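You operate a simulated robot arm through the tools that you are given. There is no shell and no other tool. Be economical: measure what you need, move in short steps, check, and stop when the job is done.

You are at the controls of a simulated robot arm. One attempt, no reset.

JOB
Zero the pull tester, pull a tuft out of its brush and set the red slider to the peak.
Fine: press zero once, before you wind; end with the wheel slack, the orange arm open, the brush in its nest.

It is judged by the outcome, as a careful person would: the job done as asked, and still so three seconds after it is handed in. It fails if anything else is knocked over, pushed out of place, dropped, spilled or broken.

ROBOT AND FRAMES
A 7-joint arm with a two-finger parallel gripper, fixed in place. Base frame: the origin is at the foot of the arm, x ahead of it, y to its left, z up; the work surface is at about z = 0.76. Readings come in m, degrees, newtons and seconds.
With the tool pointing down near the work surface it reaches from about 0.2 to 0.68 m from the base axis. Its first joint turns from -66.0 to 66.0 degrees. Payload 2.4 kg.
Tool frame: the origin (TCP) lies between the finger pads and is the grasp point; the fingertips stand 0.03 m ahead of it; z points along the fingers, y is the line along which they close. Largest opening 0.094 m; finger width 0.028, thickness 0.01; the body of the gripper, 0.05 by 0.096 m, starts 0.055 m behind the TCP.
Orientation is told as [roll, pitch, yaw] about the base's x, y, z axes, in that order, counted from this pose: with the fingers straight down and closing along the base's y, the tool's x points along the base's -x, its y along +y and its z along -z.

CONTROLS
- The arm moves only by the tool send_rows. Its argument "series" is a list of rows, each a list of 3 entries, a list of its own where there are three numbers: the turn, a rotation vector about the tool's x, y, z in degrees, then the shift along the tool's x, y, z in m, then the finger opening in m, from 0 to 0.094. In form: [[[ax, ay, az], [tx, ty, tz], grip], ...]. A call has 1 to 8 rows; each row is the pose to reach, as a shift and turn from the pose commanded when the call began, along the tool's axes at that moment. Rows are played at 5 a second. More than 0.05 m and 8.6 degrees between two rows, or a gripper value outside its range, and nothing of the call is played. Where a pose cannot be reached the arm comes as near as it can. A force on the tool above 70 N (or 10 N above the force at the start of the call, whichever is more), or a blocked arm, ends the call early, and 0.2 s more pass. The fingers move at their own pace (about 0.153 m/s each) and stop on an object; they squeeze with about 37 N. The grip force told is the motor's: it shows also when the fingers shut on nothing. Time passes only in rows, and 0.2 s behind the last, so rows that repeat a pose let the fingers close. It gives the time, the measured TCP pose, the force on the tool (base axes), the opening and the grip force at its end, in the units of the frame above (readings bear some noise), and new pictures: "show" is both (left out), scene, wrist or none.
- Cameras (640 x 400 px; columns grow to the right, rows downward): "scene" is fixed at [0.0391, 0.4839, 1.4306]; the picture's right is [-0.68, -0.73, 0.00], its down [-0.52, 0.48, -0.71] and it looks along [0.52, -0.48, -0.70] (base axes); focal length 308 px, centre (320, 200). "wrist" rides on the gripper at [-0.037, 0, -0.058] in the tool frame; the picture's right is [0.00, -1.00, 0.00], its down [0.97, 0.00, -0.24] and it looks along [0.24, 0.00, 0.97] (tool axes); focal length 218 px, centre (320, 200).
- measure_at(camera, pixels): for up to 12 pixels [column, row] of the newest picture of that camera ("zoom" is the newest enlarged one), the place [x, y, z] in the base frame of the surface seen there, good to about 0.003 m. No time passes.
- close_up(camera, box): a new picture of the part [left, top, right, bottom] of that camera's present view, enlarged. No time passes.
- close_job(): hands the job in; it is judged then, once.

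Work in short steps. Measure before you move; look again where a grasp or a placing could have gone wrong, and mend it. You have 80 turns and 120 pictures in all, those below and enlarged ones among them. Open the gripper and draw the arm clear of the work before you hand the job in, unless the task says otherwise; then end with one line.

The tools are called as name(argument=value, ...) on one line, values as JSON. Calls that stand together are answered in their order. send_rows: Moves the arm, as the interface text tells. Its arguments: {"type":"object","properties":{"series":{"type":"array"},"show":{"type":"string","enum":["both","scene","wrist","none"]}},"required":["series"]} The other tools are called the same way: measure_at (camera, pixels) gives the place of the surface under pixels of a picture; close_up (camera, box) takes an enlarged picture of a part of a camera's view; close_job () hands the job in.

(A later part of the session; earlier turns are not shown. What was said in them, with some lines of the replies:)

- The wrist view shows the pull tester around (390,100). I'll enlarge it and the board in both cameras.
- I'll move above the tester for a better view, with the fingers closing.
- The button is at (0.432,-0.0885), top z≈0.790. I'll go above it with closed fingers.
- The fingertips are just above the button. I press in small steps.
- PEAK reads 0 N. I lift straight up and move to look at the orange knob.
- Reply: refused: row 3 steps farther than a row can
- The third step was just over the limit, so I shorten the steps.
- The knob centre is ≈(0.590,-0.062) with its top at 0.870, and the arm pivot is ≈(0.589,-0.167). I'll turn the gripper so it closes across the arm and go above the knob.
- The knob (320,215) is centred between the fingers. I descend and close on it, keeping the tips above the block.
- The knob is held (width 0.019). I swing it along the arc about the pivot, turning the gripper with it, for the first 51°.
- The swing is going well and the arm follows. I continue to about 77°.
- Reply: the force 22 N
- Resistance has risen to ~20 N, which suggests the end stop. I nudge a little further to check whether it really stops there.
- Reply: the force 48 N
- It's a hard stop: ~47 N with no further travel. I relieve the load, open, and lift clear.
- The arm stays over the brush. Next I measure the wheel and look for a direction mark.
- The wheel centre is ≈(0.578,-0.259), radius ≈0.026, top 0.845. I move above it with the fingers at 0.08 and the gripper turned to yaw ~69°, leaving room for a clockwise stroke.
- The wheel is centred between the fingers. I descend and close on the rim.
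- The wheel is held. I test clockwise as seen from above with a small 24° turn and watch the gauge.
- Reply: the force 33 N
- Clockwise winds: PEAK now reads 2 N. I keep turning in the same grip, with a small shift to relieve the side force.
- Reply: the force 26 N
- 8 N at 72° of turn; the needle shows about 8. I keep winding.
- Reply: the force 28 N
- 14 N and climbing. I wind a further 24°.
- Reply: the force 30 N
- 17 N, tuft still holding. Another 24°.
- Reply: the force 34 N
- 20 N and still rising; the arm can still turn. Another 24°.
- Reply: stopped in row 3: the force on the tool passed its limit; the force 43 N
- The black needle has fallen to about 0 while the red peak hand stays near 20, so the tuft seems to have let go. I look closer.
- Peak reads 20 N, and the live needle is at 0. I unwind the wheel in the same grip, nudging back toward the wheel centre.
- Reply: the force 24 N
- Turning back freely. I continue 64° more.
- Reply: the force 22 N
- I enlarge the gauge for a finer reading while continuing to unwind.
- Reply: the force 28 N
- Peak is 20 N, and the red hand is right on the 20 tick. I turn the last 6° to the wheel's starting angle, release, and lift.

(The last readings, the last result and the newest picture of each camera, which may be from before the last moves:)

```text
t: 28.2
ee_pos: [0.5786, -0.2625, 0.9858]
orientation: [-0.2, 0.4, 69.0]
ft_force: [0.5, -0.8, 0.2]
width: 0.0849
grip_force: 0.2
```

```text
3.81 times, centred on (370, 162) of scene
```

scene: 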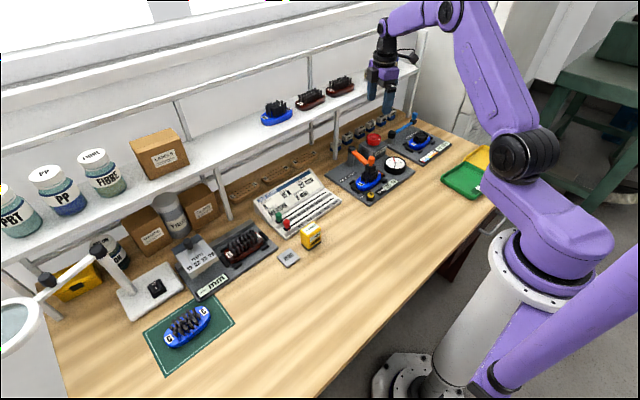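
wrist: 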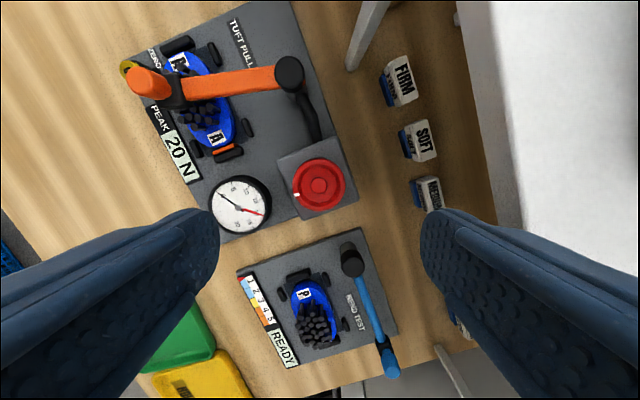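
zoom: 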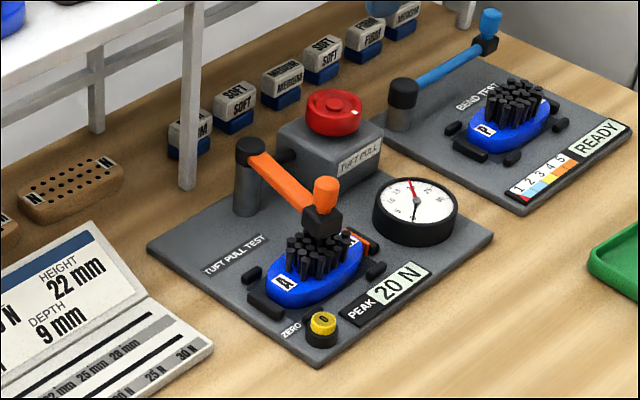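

The wheel mark is back at its start and the gauge reads 0. Next I return over the orange knob at ≈(0.490,-0.141) with yaw ≈9° to open the arm.

send_rows(series=[[[0, 0, 8.5], [-0.01, 0.018, 0], 0.07], [[0, 0, 17], [-0.022, 0.036, 0], 0.05], [[0, 0, 25.5], [-0.034, 0.054, 0], 0.045], [[0, 0, 34], [-0.046, 0.072, 0], 0.045], [[0, 0, 42.5], [-0.058, 0.09, 0.01], 0.045], [[0, 0, 51], [-0.07, 0.108, 0.025], 0.045], [[0, 0, 59.5], [-0.0812, 0.1261, 0.04], 0.045], [[0, 0, 59.5], [-0.0812, 0.1261, 0.046], 0.045]], show="wrist")

measure_at(camera="wrist", pixels=[[320, 215], [320, 205], [320, 225]])

```text
t: 30.1
ee_pos: [0.4903, -0.1425, 0.9374]
orientation: [-0.6, -0.2, 9.5]
ft_force: [0.3, -0.1, -0.6]
width: 0.0451
grip_force: 0.0
```

wrist: 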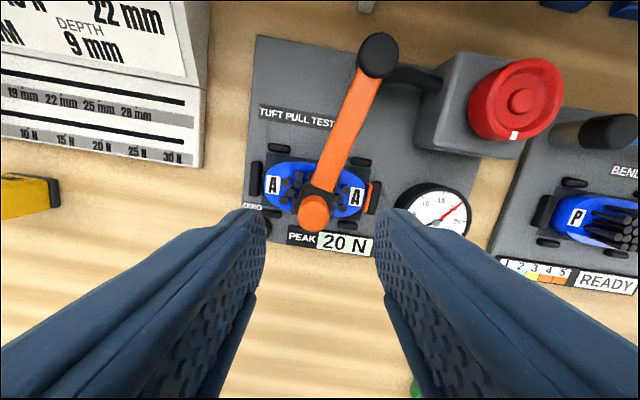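

```text
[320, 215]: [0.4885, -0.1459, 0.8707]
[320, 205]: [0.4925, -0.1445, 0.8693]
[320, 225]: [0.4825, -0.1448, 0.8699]
```

The knob (314,213) is between the fingers. I descend and grip.

send_rows(series=[[[0, 0, 0], [0, 0.001, 0.03], 0.045], [[0, 0, 0], [0, 0.001, 0.062], 0.045], [[0, 0, 0], [0, 0.001, 0.062], 0.01], [[0, 0, 0], [0, 0.001, 0.062], 0.01]], show="wrist")

```text
t: 31.1
ee_pos: [0.4889, -0.1402, 0.8766]
orientation: [-0.4, 0.3, 9.8]
ft_force: [-7.6, 22.3, 9.3]
width: 0.0194
grip_force: 45.3
```

wrist: 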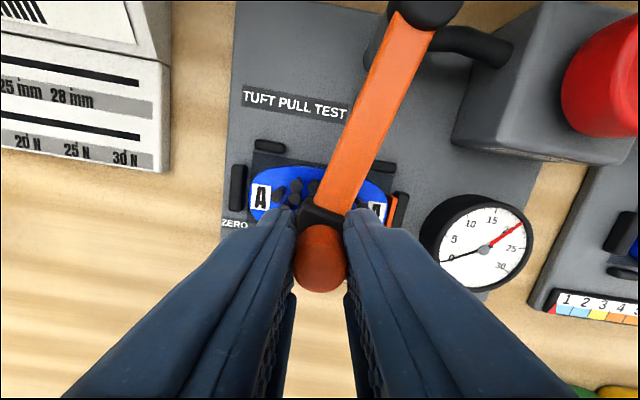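

Held. I swing the arm back along the arc, turning the gripper with it.

send_rows(series=[[[0, 0, 8.5], [-0.0073, 0.0146, 0], 0.01], [[0, 0, 17], [-0.0165, 0.027, 0], 0.01], [[0, 0, 25.5], [-0.0275, 0.0379, 0], 0.01], [[0, 0, 34], [-0.04, 0.047, 0], 0.01], [[0, 0, 42.5], [-0.0536, 0.0542, 0], 0.01], [[0, 0, 51], [-0.0682, 0.0593, 0], 0.01], [[0, 0, 59.5], [-0.0834, 0.0621, 0], 0.01]], show="wrist")

close_up(camera="scene", box=[310, 110, 430, 215])

```text
t: 32.6
ee_pos: [0.5625, -0.067, 0.8774]
orientation: [0.1, -1.0, -50.0]
ft_force: [2.0, -1.1, 29.9]
width: 0.0189
grip_force: 44.9
```

wrist: 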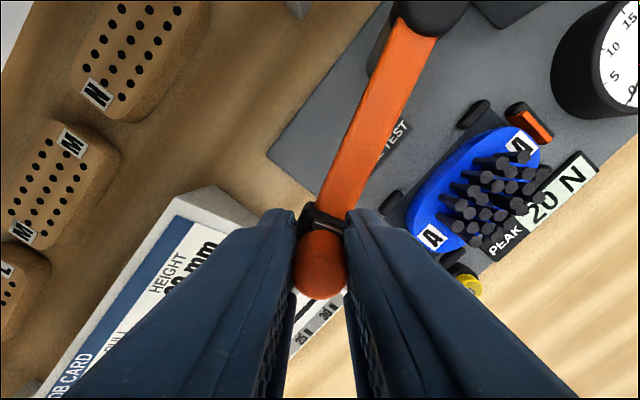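

```text
3.81 times, centred on (370, 162) of scene
```

zoom: 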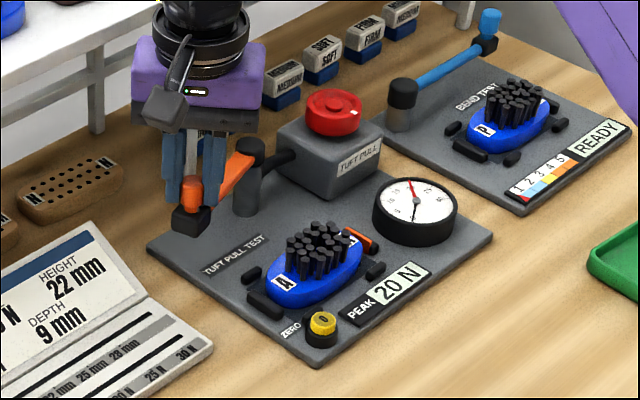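

About 16° remains. The tool is pressing a little, so I raise it 2 mm while I finish the swing.

send_rows(series=[[[0, 0, 5], [-0.004, 0.0083, -0.001], 0.01], [[0, 0, 8.5], [-0.0073, 0.0136, -0.002], 0.01], [[0, 0, 16], [-0.0154, 0.0246, -0.002], 0.01], [[0, 0, 16], [-0.0154, 0.0246, -0.002], 0.01]], show="none")

close_up(camera="scene", box=[310, 110, 430, 215])

```text
t: 33.6
ee_pos: [0.5903, -0.0653, 0.8757]
orientation: [-0.2, -0.6, -66.3]
ft_force: [-0.3, -14.2, 18.1]
width: 0.0192
grip_force: 45.3
```

```text
3.81 times, centred on (370, 162) of scene
```

zoom: 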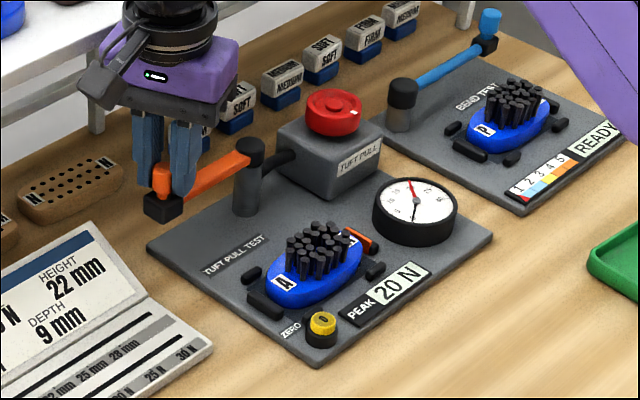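

The arm is back at its original open position. I release it, lift, then move toward the sliders while turning back to yaw 0.

send_rows(series=[[[0, 0, 0], [0, 0, 0], 0.045], [[0, 0, 0], [0, 0, 0], 0.045], [[0, 0, 0], [0, 0, -0.045], 0.045], [[0, 0, 0], [0, 0, -0.09], 0.045]], show="wrist")

close_up(camera="scene", box=[355, 150, 420, 205])

```text
t: 34.6
ee_pos: [0.5904, -0.0622, 0.9663]
orientation: [-0.1, -0.5, -65.9]
ft_force: [-0.5, 0.1, -0.1]
width: 0.0449
grip_force: 0.0
```

wrist: 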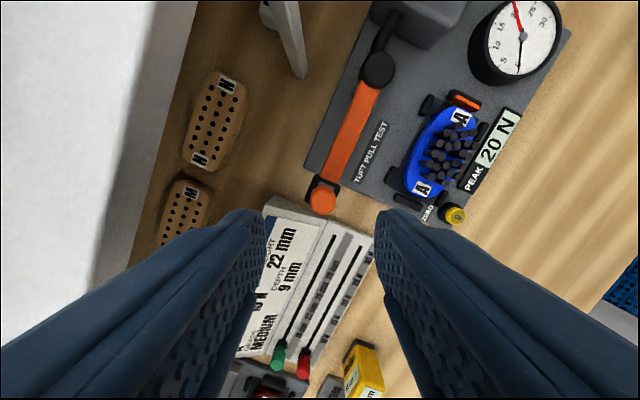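

```text
7.27 times, centred on (388, 178) of scene
```

zoom: 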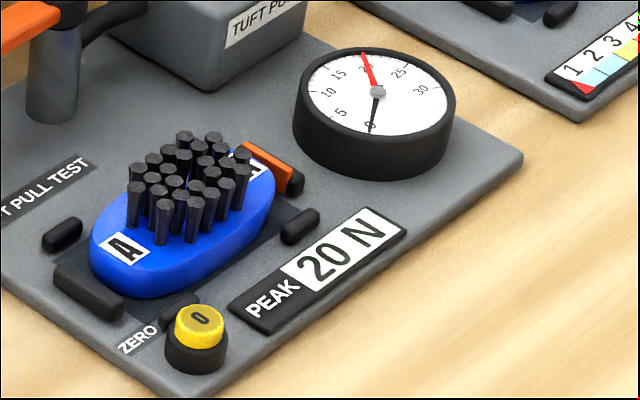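

The arm is open, the peak stays at 20 N and the live needle is at 0. I move to view the slider board with yaw back to 0.

send_rows(series=[[[0, 0, -8.2], [0.024, -0.0055, -0.005], 0.045], [[0, 0, -16.4], [0.048, -0.011, -0.01], 0.045], [[0, 0, -24.6], [0.072, -0.0165, -0.01], 0.045], [[0, 0, -32.8], [0.096, -0.022, -0.01], 0.045], [[0, 0, -41], [0.12, -0.0275, -0.01], 0.045], [[0, 0, -49.2], [0.145, -0.033, -0.01], 0.045], [[0, 0, -57.4], [0.17, -0.0385, -0.01], 0.045], [[0, 0, -65.6], [0.195, -0.0445, -0.01], 0.045]], show="wrist")

close_up(camera="wrist", box=[200, 60, 520, 260])

```text
t: 36.5
ee_pos: [0.4683, 0.1003, 0.9734]
orientation: [-0.5, -0.2, -0.3]
ft_force: [-1.2, -0.4, -0.7]
width: 0.045
grip_force: 0.2
```

wrist: 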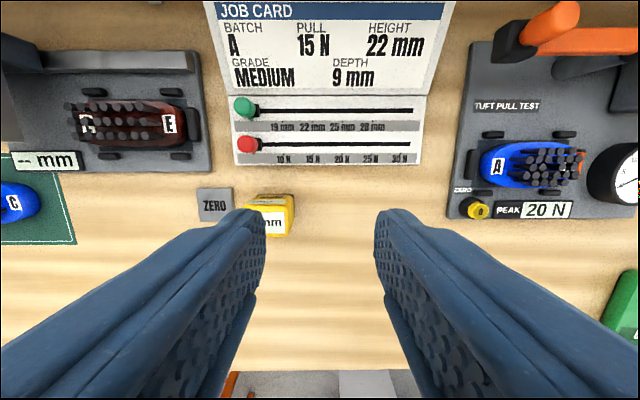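

```text
2.00 times, centred on (360, 160) of wrist
```

zoom: 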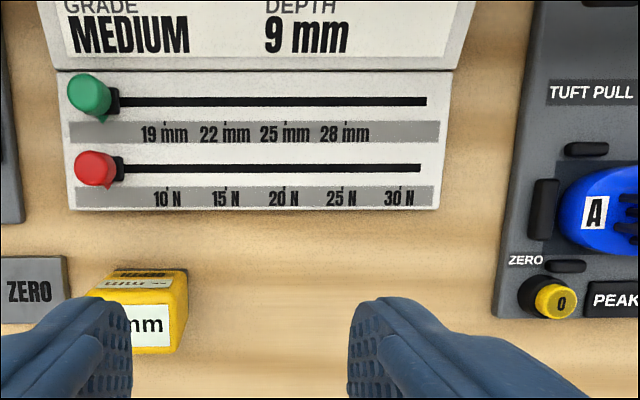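

I measure the ticks and the red slider.

measure_at(camera="zoom", pixels=[[168, 187], [226, 187], [285, 187], [342, 187], [400, 187], [93, 168], [93, 152], [120, 168], [108, 188], [93, 97], [200, 167], [75, 168]])

close_up(camera="wrist", box=[225, 85, 305, 170])

close_up(camera="scene", box=[250, 180, 350, 245])

```text
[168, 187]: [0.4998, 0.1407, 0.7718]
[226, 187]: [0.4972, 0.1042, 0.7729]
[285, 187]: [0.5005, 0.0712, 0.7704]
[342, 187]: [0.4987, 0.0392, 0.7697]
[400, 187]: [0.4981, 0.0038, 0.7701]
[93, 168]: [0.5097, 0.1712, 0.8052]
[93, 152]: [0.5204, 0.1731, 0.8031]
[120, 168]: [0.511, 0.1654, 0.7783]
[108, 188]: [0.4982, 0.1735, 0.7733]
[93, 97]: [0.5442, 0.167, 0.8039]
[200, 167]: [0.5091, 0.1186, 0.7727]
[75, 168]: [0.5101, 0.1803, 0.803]
```

```text
4.71 times, centred on (265, 128) of wrist
```

zoom: 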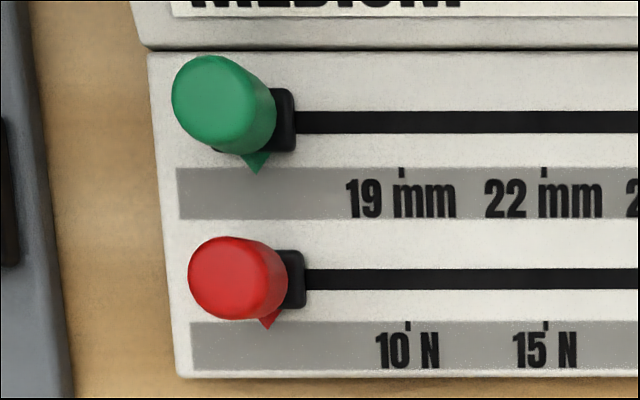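

```text
6.15 times, centred on (300, 212) of scene
```

zoom: 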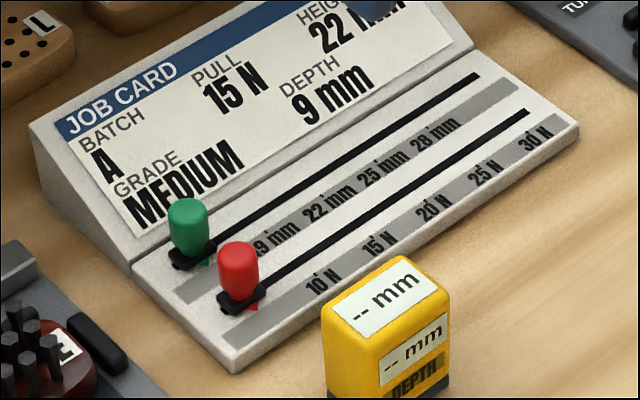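

Red knob centre ≈(0.511,0.1725), top 0.804; the 20 N tick is at y≈0.0718. I approach above the knob with the fingers closing along the track.

send_rows(series=[[[0, 0, 0], [-0.014, 0.024, 0.03], 0.045], [[0, 0, 0], [-0.028, 0.048, 0.06], 0.045], [[0, 0, 0], [-0.0427, 0.0717, 0.09], 0.045], [[0, 0, 0], [-0.0427, 0.0717, 0.11], 0.045], [[0, 0, 0], [-0.0427, 0.0717, 0.11], 0.045]], show="wrist")

```text
t: 37.6
ee_pos: [0.5138, 0.1718, 0.8637]
orientation: [-0.6, -0.3, -0.3]
ft_force: [-0.2, 0.3, 0.3]
width: 0.0451
grip_force: 0.0
```

wrist: 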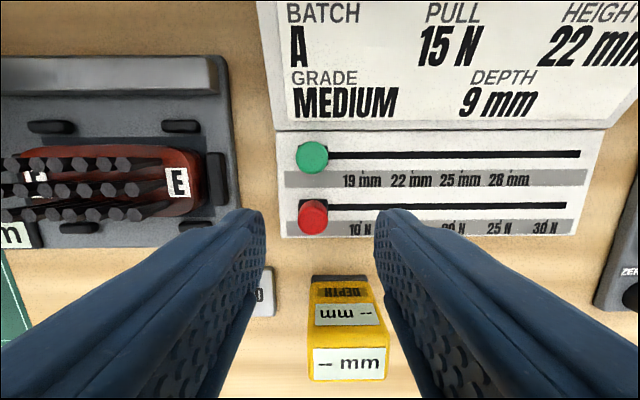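

I check the clearance of the left neighbour and the knob position before I descend.

measure_at(camera="wrist", pixels=[[232, 190], [216, 180], [238, 200], [312, 212], [301, 214], [325, 214], [312, 206], [313, 232]])

```text
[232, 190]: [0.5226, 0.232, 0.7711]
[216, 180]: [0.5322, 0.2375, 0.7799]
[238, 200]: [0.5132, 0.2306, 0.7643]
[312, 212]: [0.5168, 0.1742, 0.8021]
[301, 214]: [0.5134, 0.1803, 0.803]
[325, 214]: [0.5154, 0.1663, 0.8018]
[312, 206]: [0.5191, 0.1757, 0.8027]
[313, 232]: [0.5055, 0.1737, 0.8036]
```

The neighbour is clear (y>0.23). I descend to the knob and close.

send_rows(series=[[[0, 0, 0], [0.0015, 0.0015, 0.025], 0.04], [[0, 0, 0], [0.0015, 0.0015, 0.047], 0.04], [[0, 0, 0], [0.0015, 0.0015, 0.047], 0.01], [[0, 0, 0], [0.0015, 0.0015, 0.047], 0.01]], show="both")

close_up(camera="scene", box=[250, 180, 350, 245])

```text
t: 38.6
ee_pos: [0.5127, 0.1722, 0.8182]
orientation: [-0.4, -0.2, -0.4]
ft_force: [-2.3, 0.2, 4.2]
width: 0.0168
grip_force: 45.0
```

scene: 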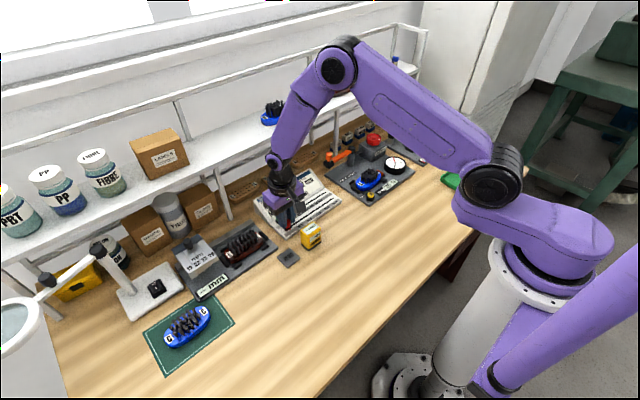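
wrist: 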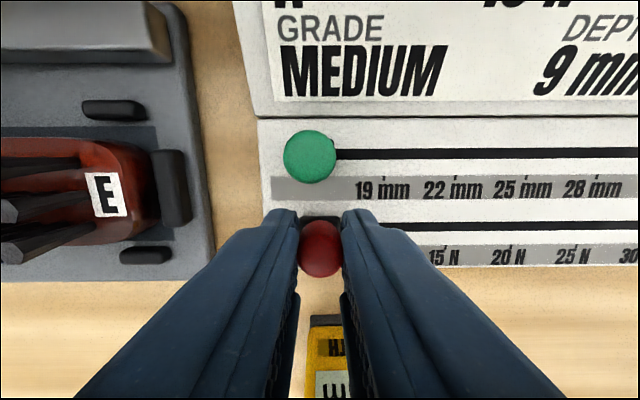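

```text
6.15 times, centred on (300, 212) of scene
```

zoom: 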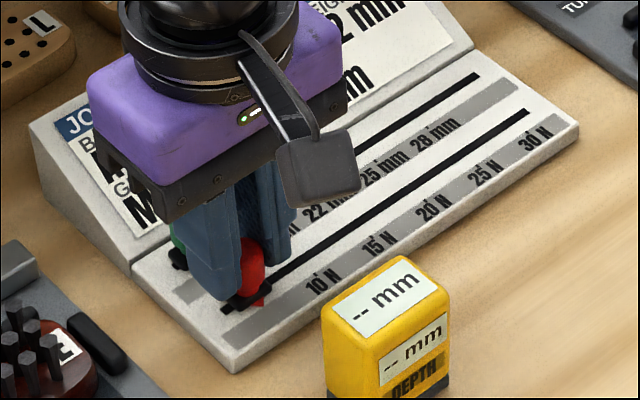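

Gripped. I slide about 0.098 m toward −y, then check against the 20 N tick.

send_rows(series=[[[0, 0, 0], [0, -0.02, -0.0005], 0.01], [[0, 0, 0], [0, -0.04, -0.0005], 0.01], [[0, 0, 0], [0, -0.06, -0.0005], 0.01], [[0, 0, 0], [0, -0.08, -0.0005], 0.01], [[0, 0, 0], [0, -0.098, -0.0005], 0.01], [[0, 0, 0], [0, -0.098, -0.0005], 0.01]], show="wrist")

close_up(camera="scene", box=[270, 170, 350, 230])

```text
t: 40.0
ee_pos: [0.5108, 0.0729, 0.821]
orientation: [-0.6, 0.0, -0.3]
ft_force: [4.5, -0.8, -33.2]
width: 0.0163
grip_force: 45.0
```

wrist: 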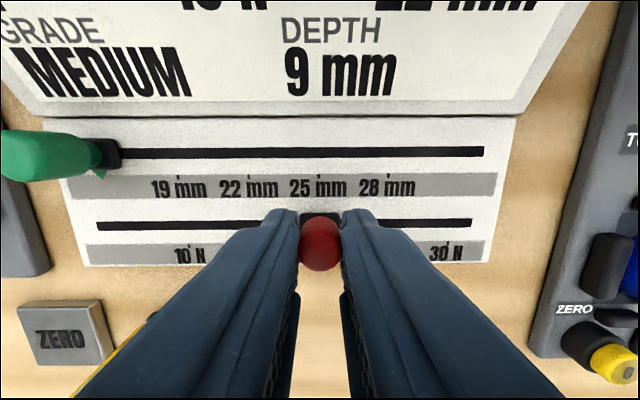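

```text
6.67 times, centred on (310, 200) of scene
```

zoom: 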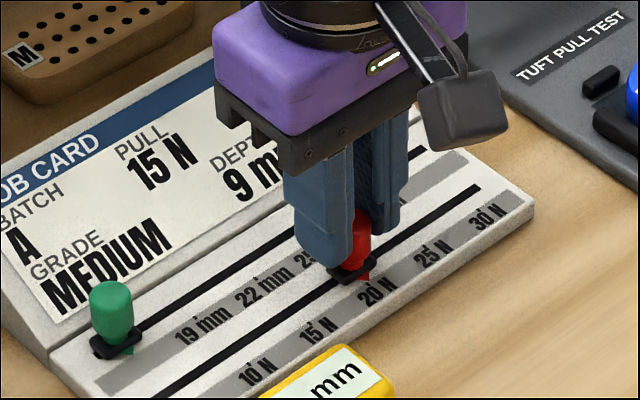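

The pointer is near 20 N but the tool is pulling up a bit (−33 N). I ease down 3 mm and look closely at the pointer.

send_rows(series=[[[0, 0, 0], [0, 0, 0.0015], 0.01], [[0, 0, 0], [0, 0, 0.003], 0.01]], show="none")

close_up(camera="scene", box=[300, 190, 340, 220])

```text
t: 40.6
ee_pos: [0.5112, 0.0731, 0.8193]
orientation: [-0.5, -0.2, -0.4]
ft_force: [-15.1, -1.0, 38.9]
width: 0.0167
grip_force: 44.7
```

```text
13.33 times, centred on (320, 205) of scene
```

zoom: 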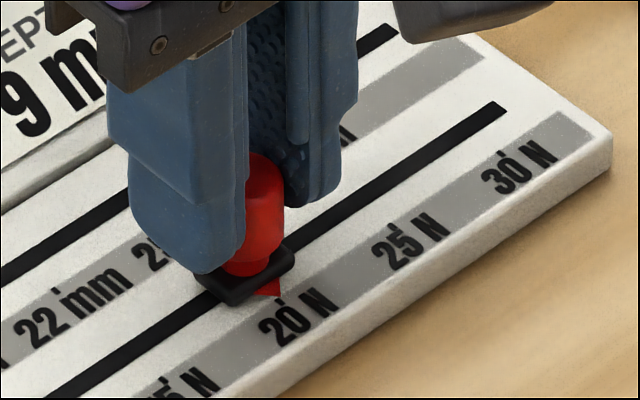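

The pointer tip (277,294) sits close to the 20 N tick (280,302). I rebalance by 1.5 mm, open, lift and inspect.

send_rows(series=[[[0, 0, 0], [0, 0, -0.0015], 0.01], [[0, 0, 0], [0, 0, -0.0015], 0.035], [[0, 0, 0], [0, 0, -0.0015], 0.035], [[0, 0, 0], [0, 0, -0.03], 0.035], [[0, 0, 0], [0.03, 0, -0.06], 0.035], [[0, 0, 0], [0.045, 0, -0.08], 0.035], [[0, 0, 0], [0.045, 0, -0.08], 0.035]], show="wrist")

close_up(camera="scene", box=[300, 190, 340, 220])

close_up(camera="wrist", box=[260, 80, 380, 160])

```text
t: 42.2
ee_pos: [0.4678, 0.075, 0.8934]
orientation: [-0.4, -0.1, -0.3]
ft_force: [-0.5, 0.3, -0.2]
width: 0.035
grip_force: 0.0
```

wrist: 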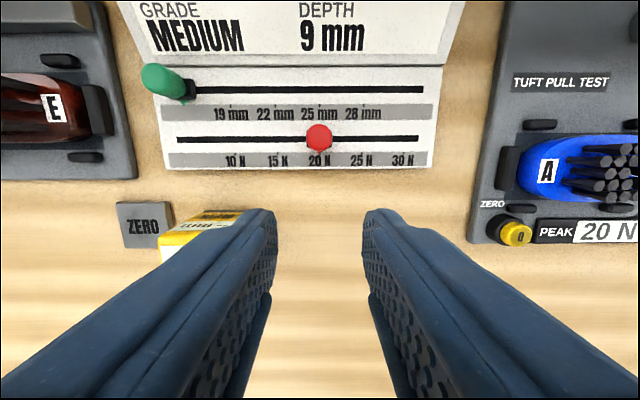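

```text
13.33 times, centred on (320, 205) of scene
```

zoom: 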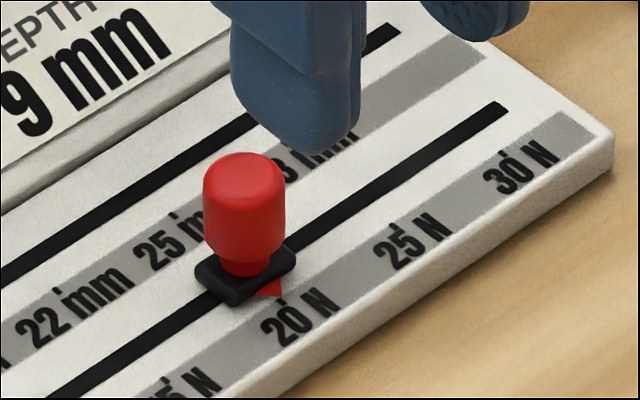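

```text
5.00 times, centred on (320, 120) of wrist
```

zoom: 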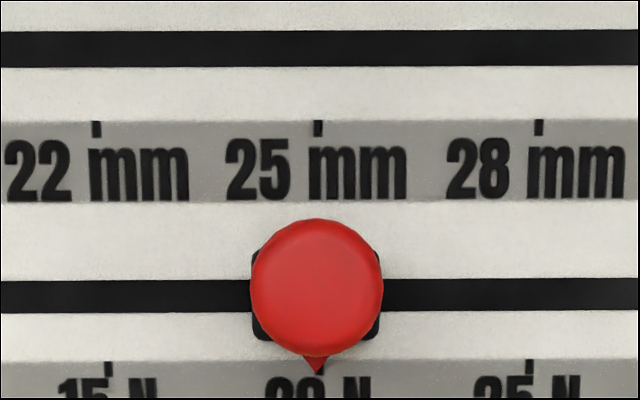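

The pointer tip (x≈316) matches the 20 N tick (≈318), within 0.1 N. I back away upward and check the brush and tester from above.

send_rows(series=[[[0, 0, 0], [0.02, -0.03, -0.03], 0.05], [[0, 0, 0], [0.035, -0.06, -0.06], 0.05], [[0, 0, 0], [0.05, -0.09, -0.09], 0.05], [[0, 0, 0], [0.06, -0.12, -0.11], 0.05], [[0, 0, 0], [0.06, -0.15, -0.13], 0.05], [[0, 0, 0], [0.06, -0.18, -0.15], 0.05], [[0, 0, 0], [0.06, -0.18, -0.15], 0.05]], show="both")

close_up(camera="wrist", box=[230, 0, 470, 150])

close_up(camera="scene", box=[310, 110, 430, 215])

```text
t: 43.9
ee_pos: [0.4027, -0.1045, 1.0479]
orientation: [-0.5, -0.2, -0.3]
ft_force: [0.0, 0.1, 0.4]
width: 0.0498
grip_force: 0.0
```

scene: 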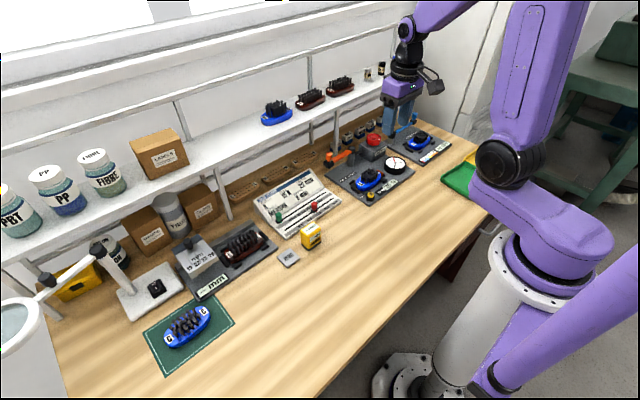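
wrist: 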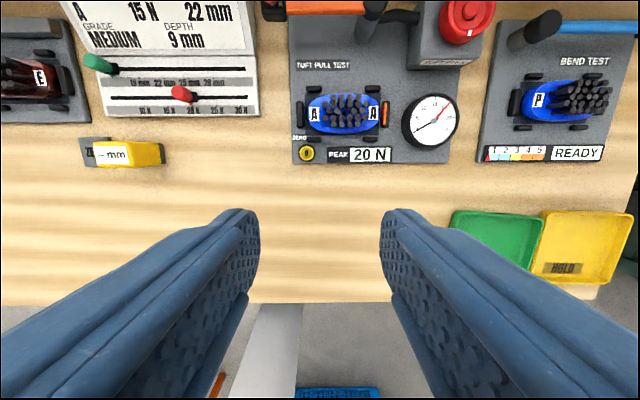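

```text
2.67 times, centred on (350, 75) of wrist
```

zoom: 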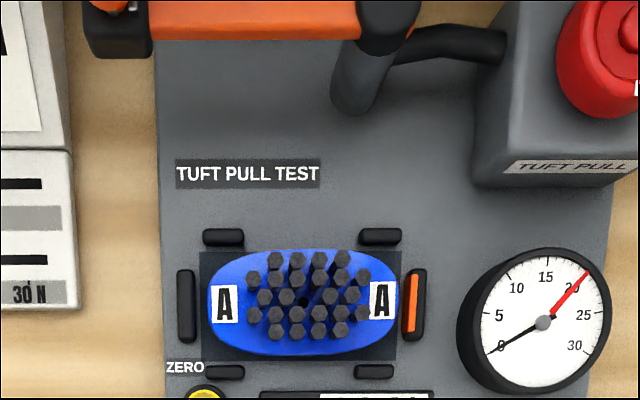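

```text
3.81 times, centred on (370, 162) of scene
```

zoom: 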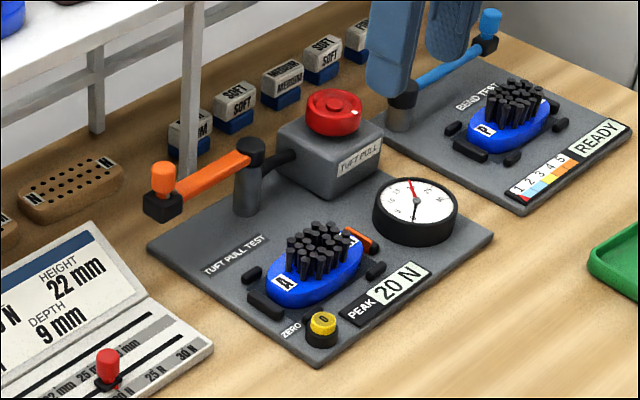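

The centre tuft is gone (hole at (303,302)) and the brush sits in its nest. The arm is open, the wheel is at its start mark with the live needle at 0, and the red slider is at 20 N. The gripper is open and clear, so I hand in.

close_job()

```text
The job is handed in.
```

The pull tester was zeroed once, the tuft came out at a 20 N peak, and the red slider is set to 20 N. The wheel is slack, the orange arm is open and the brush is in its nest.
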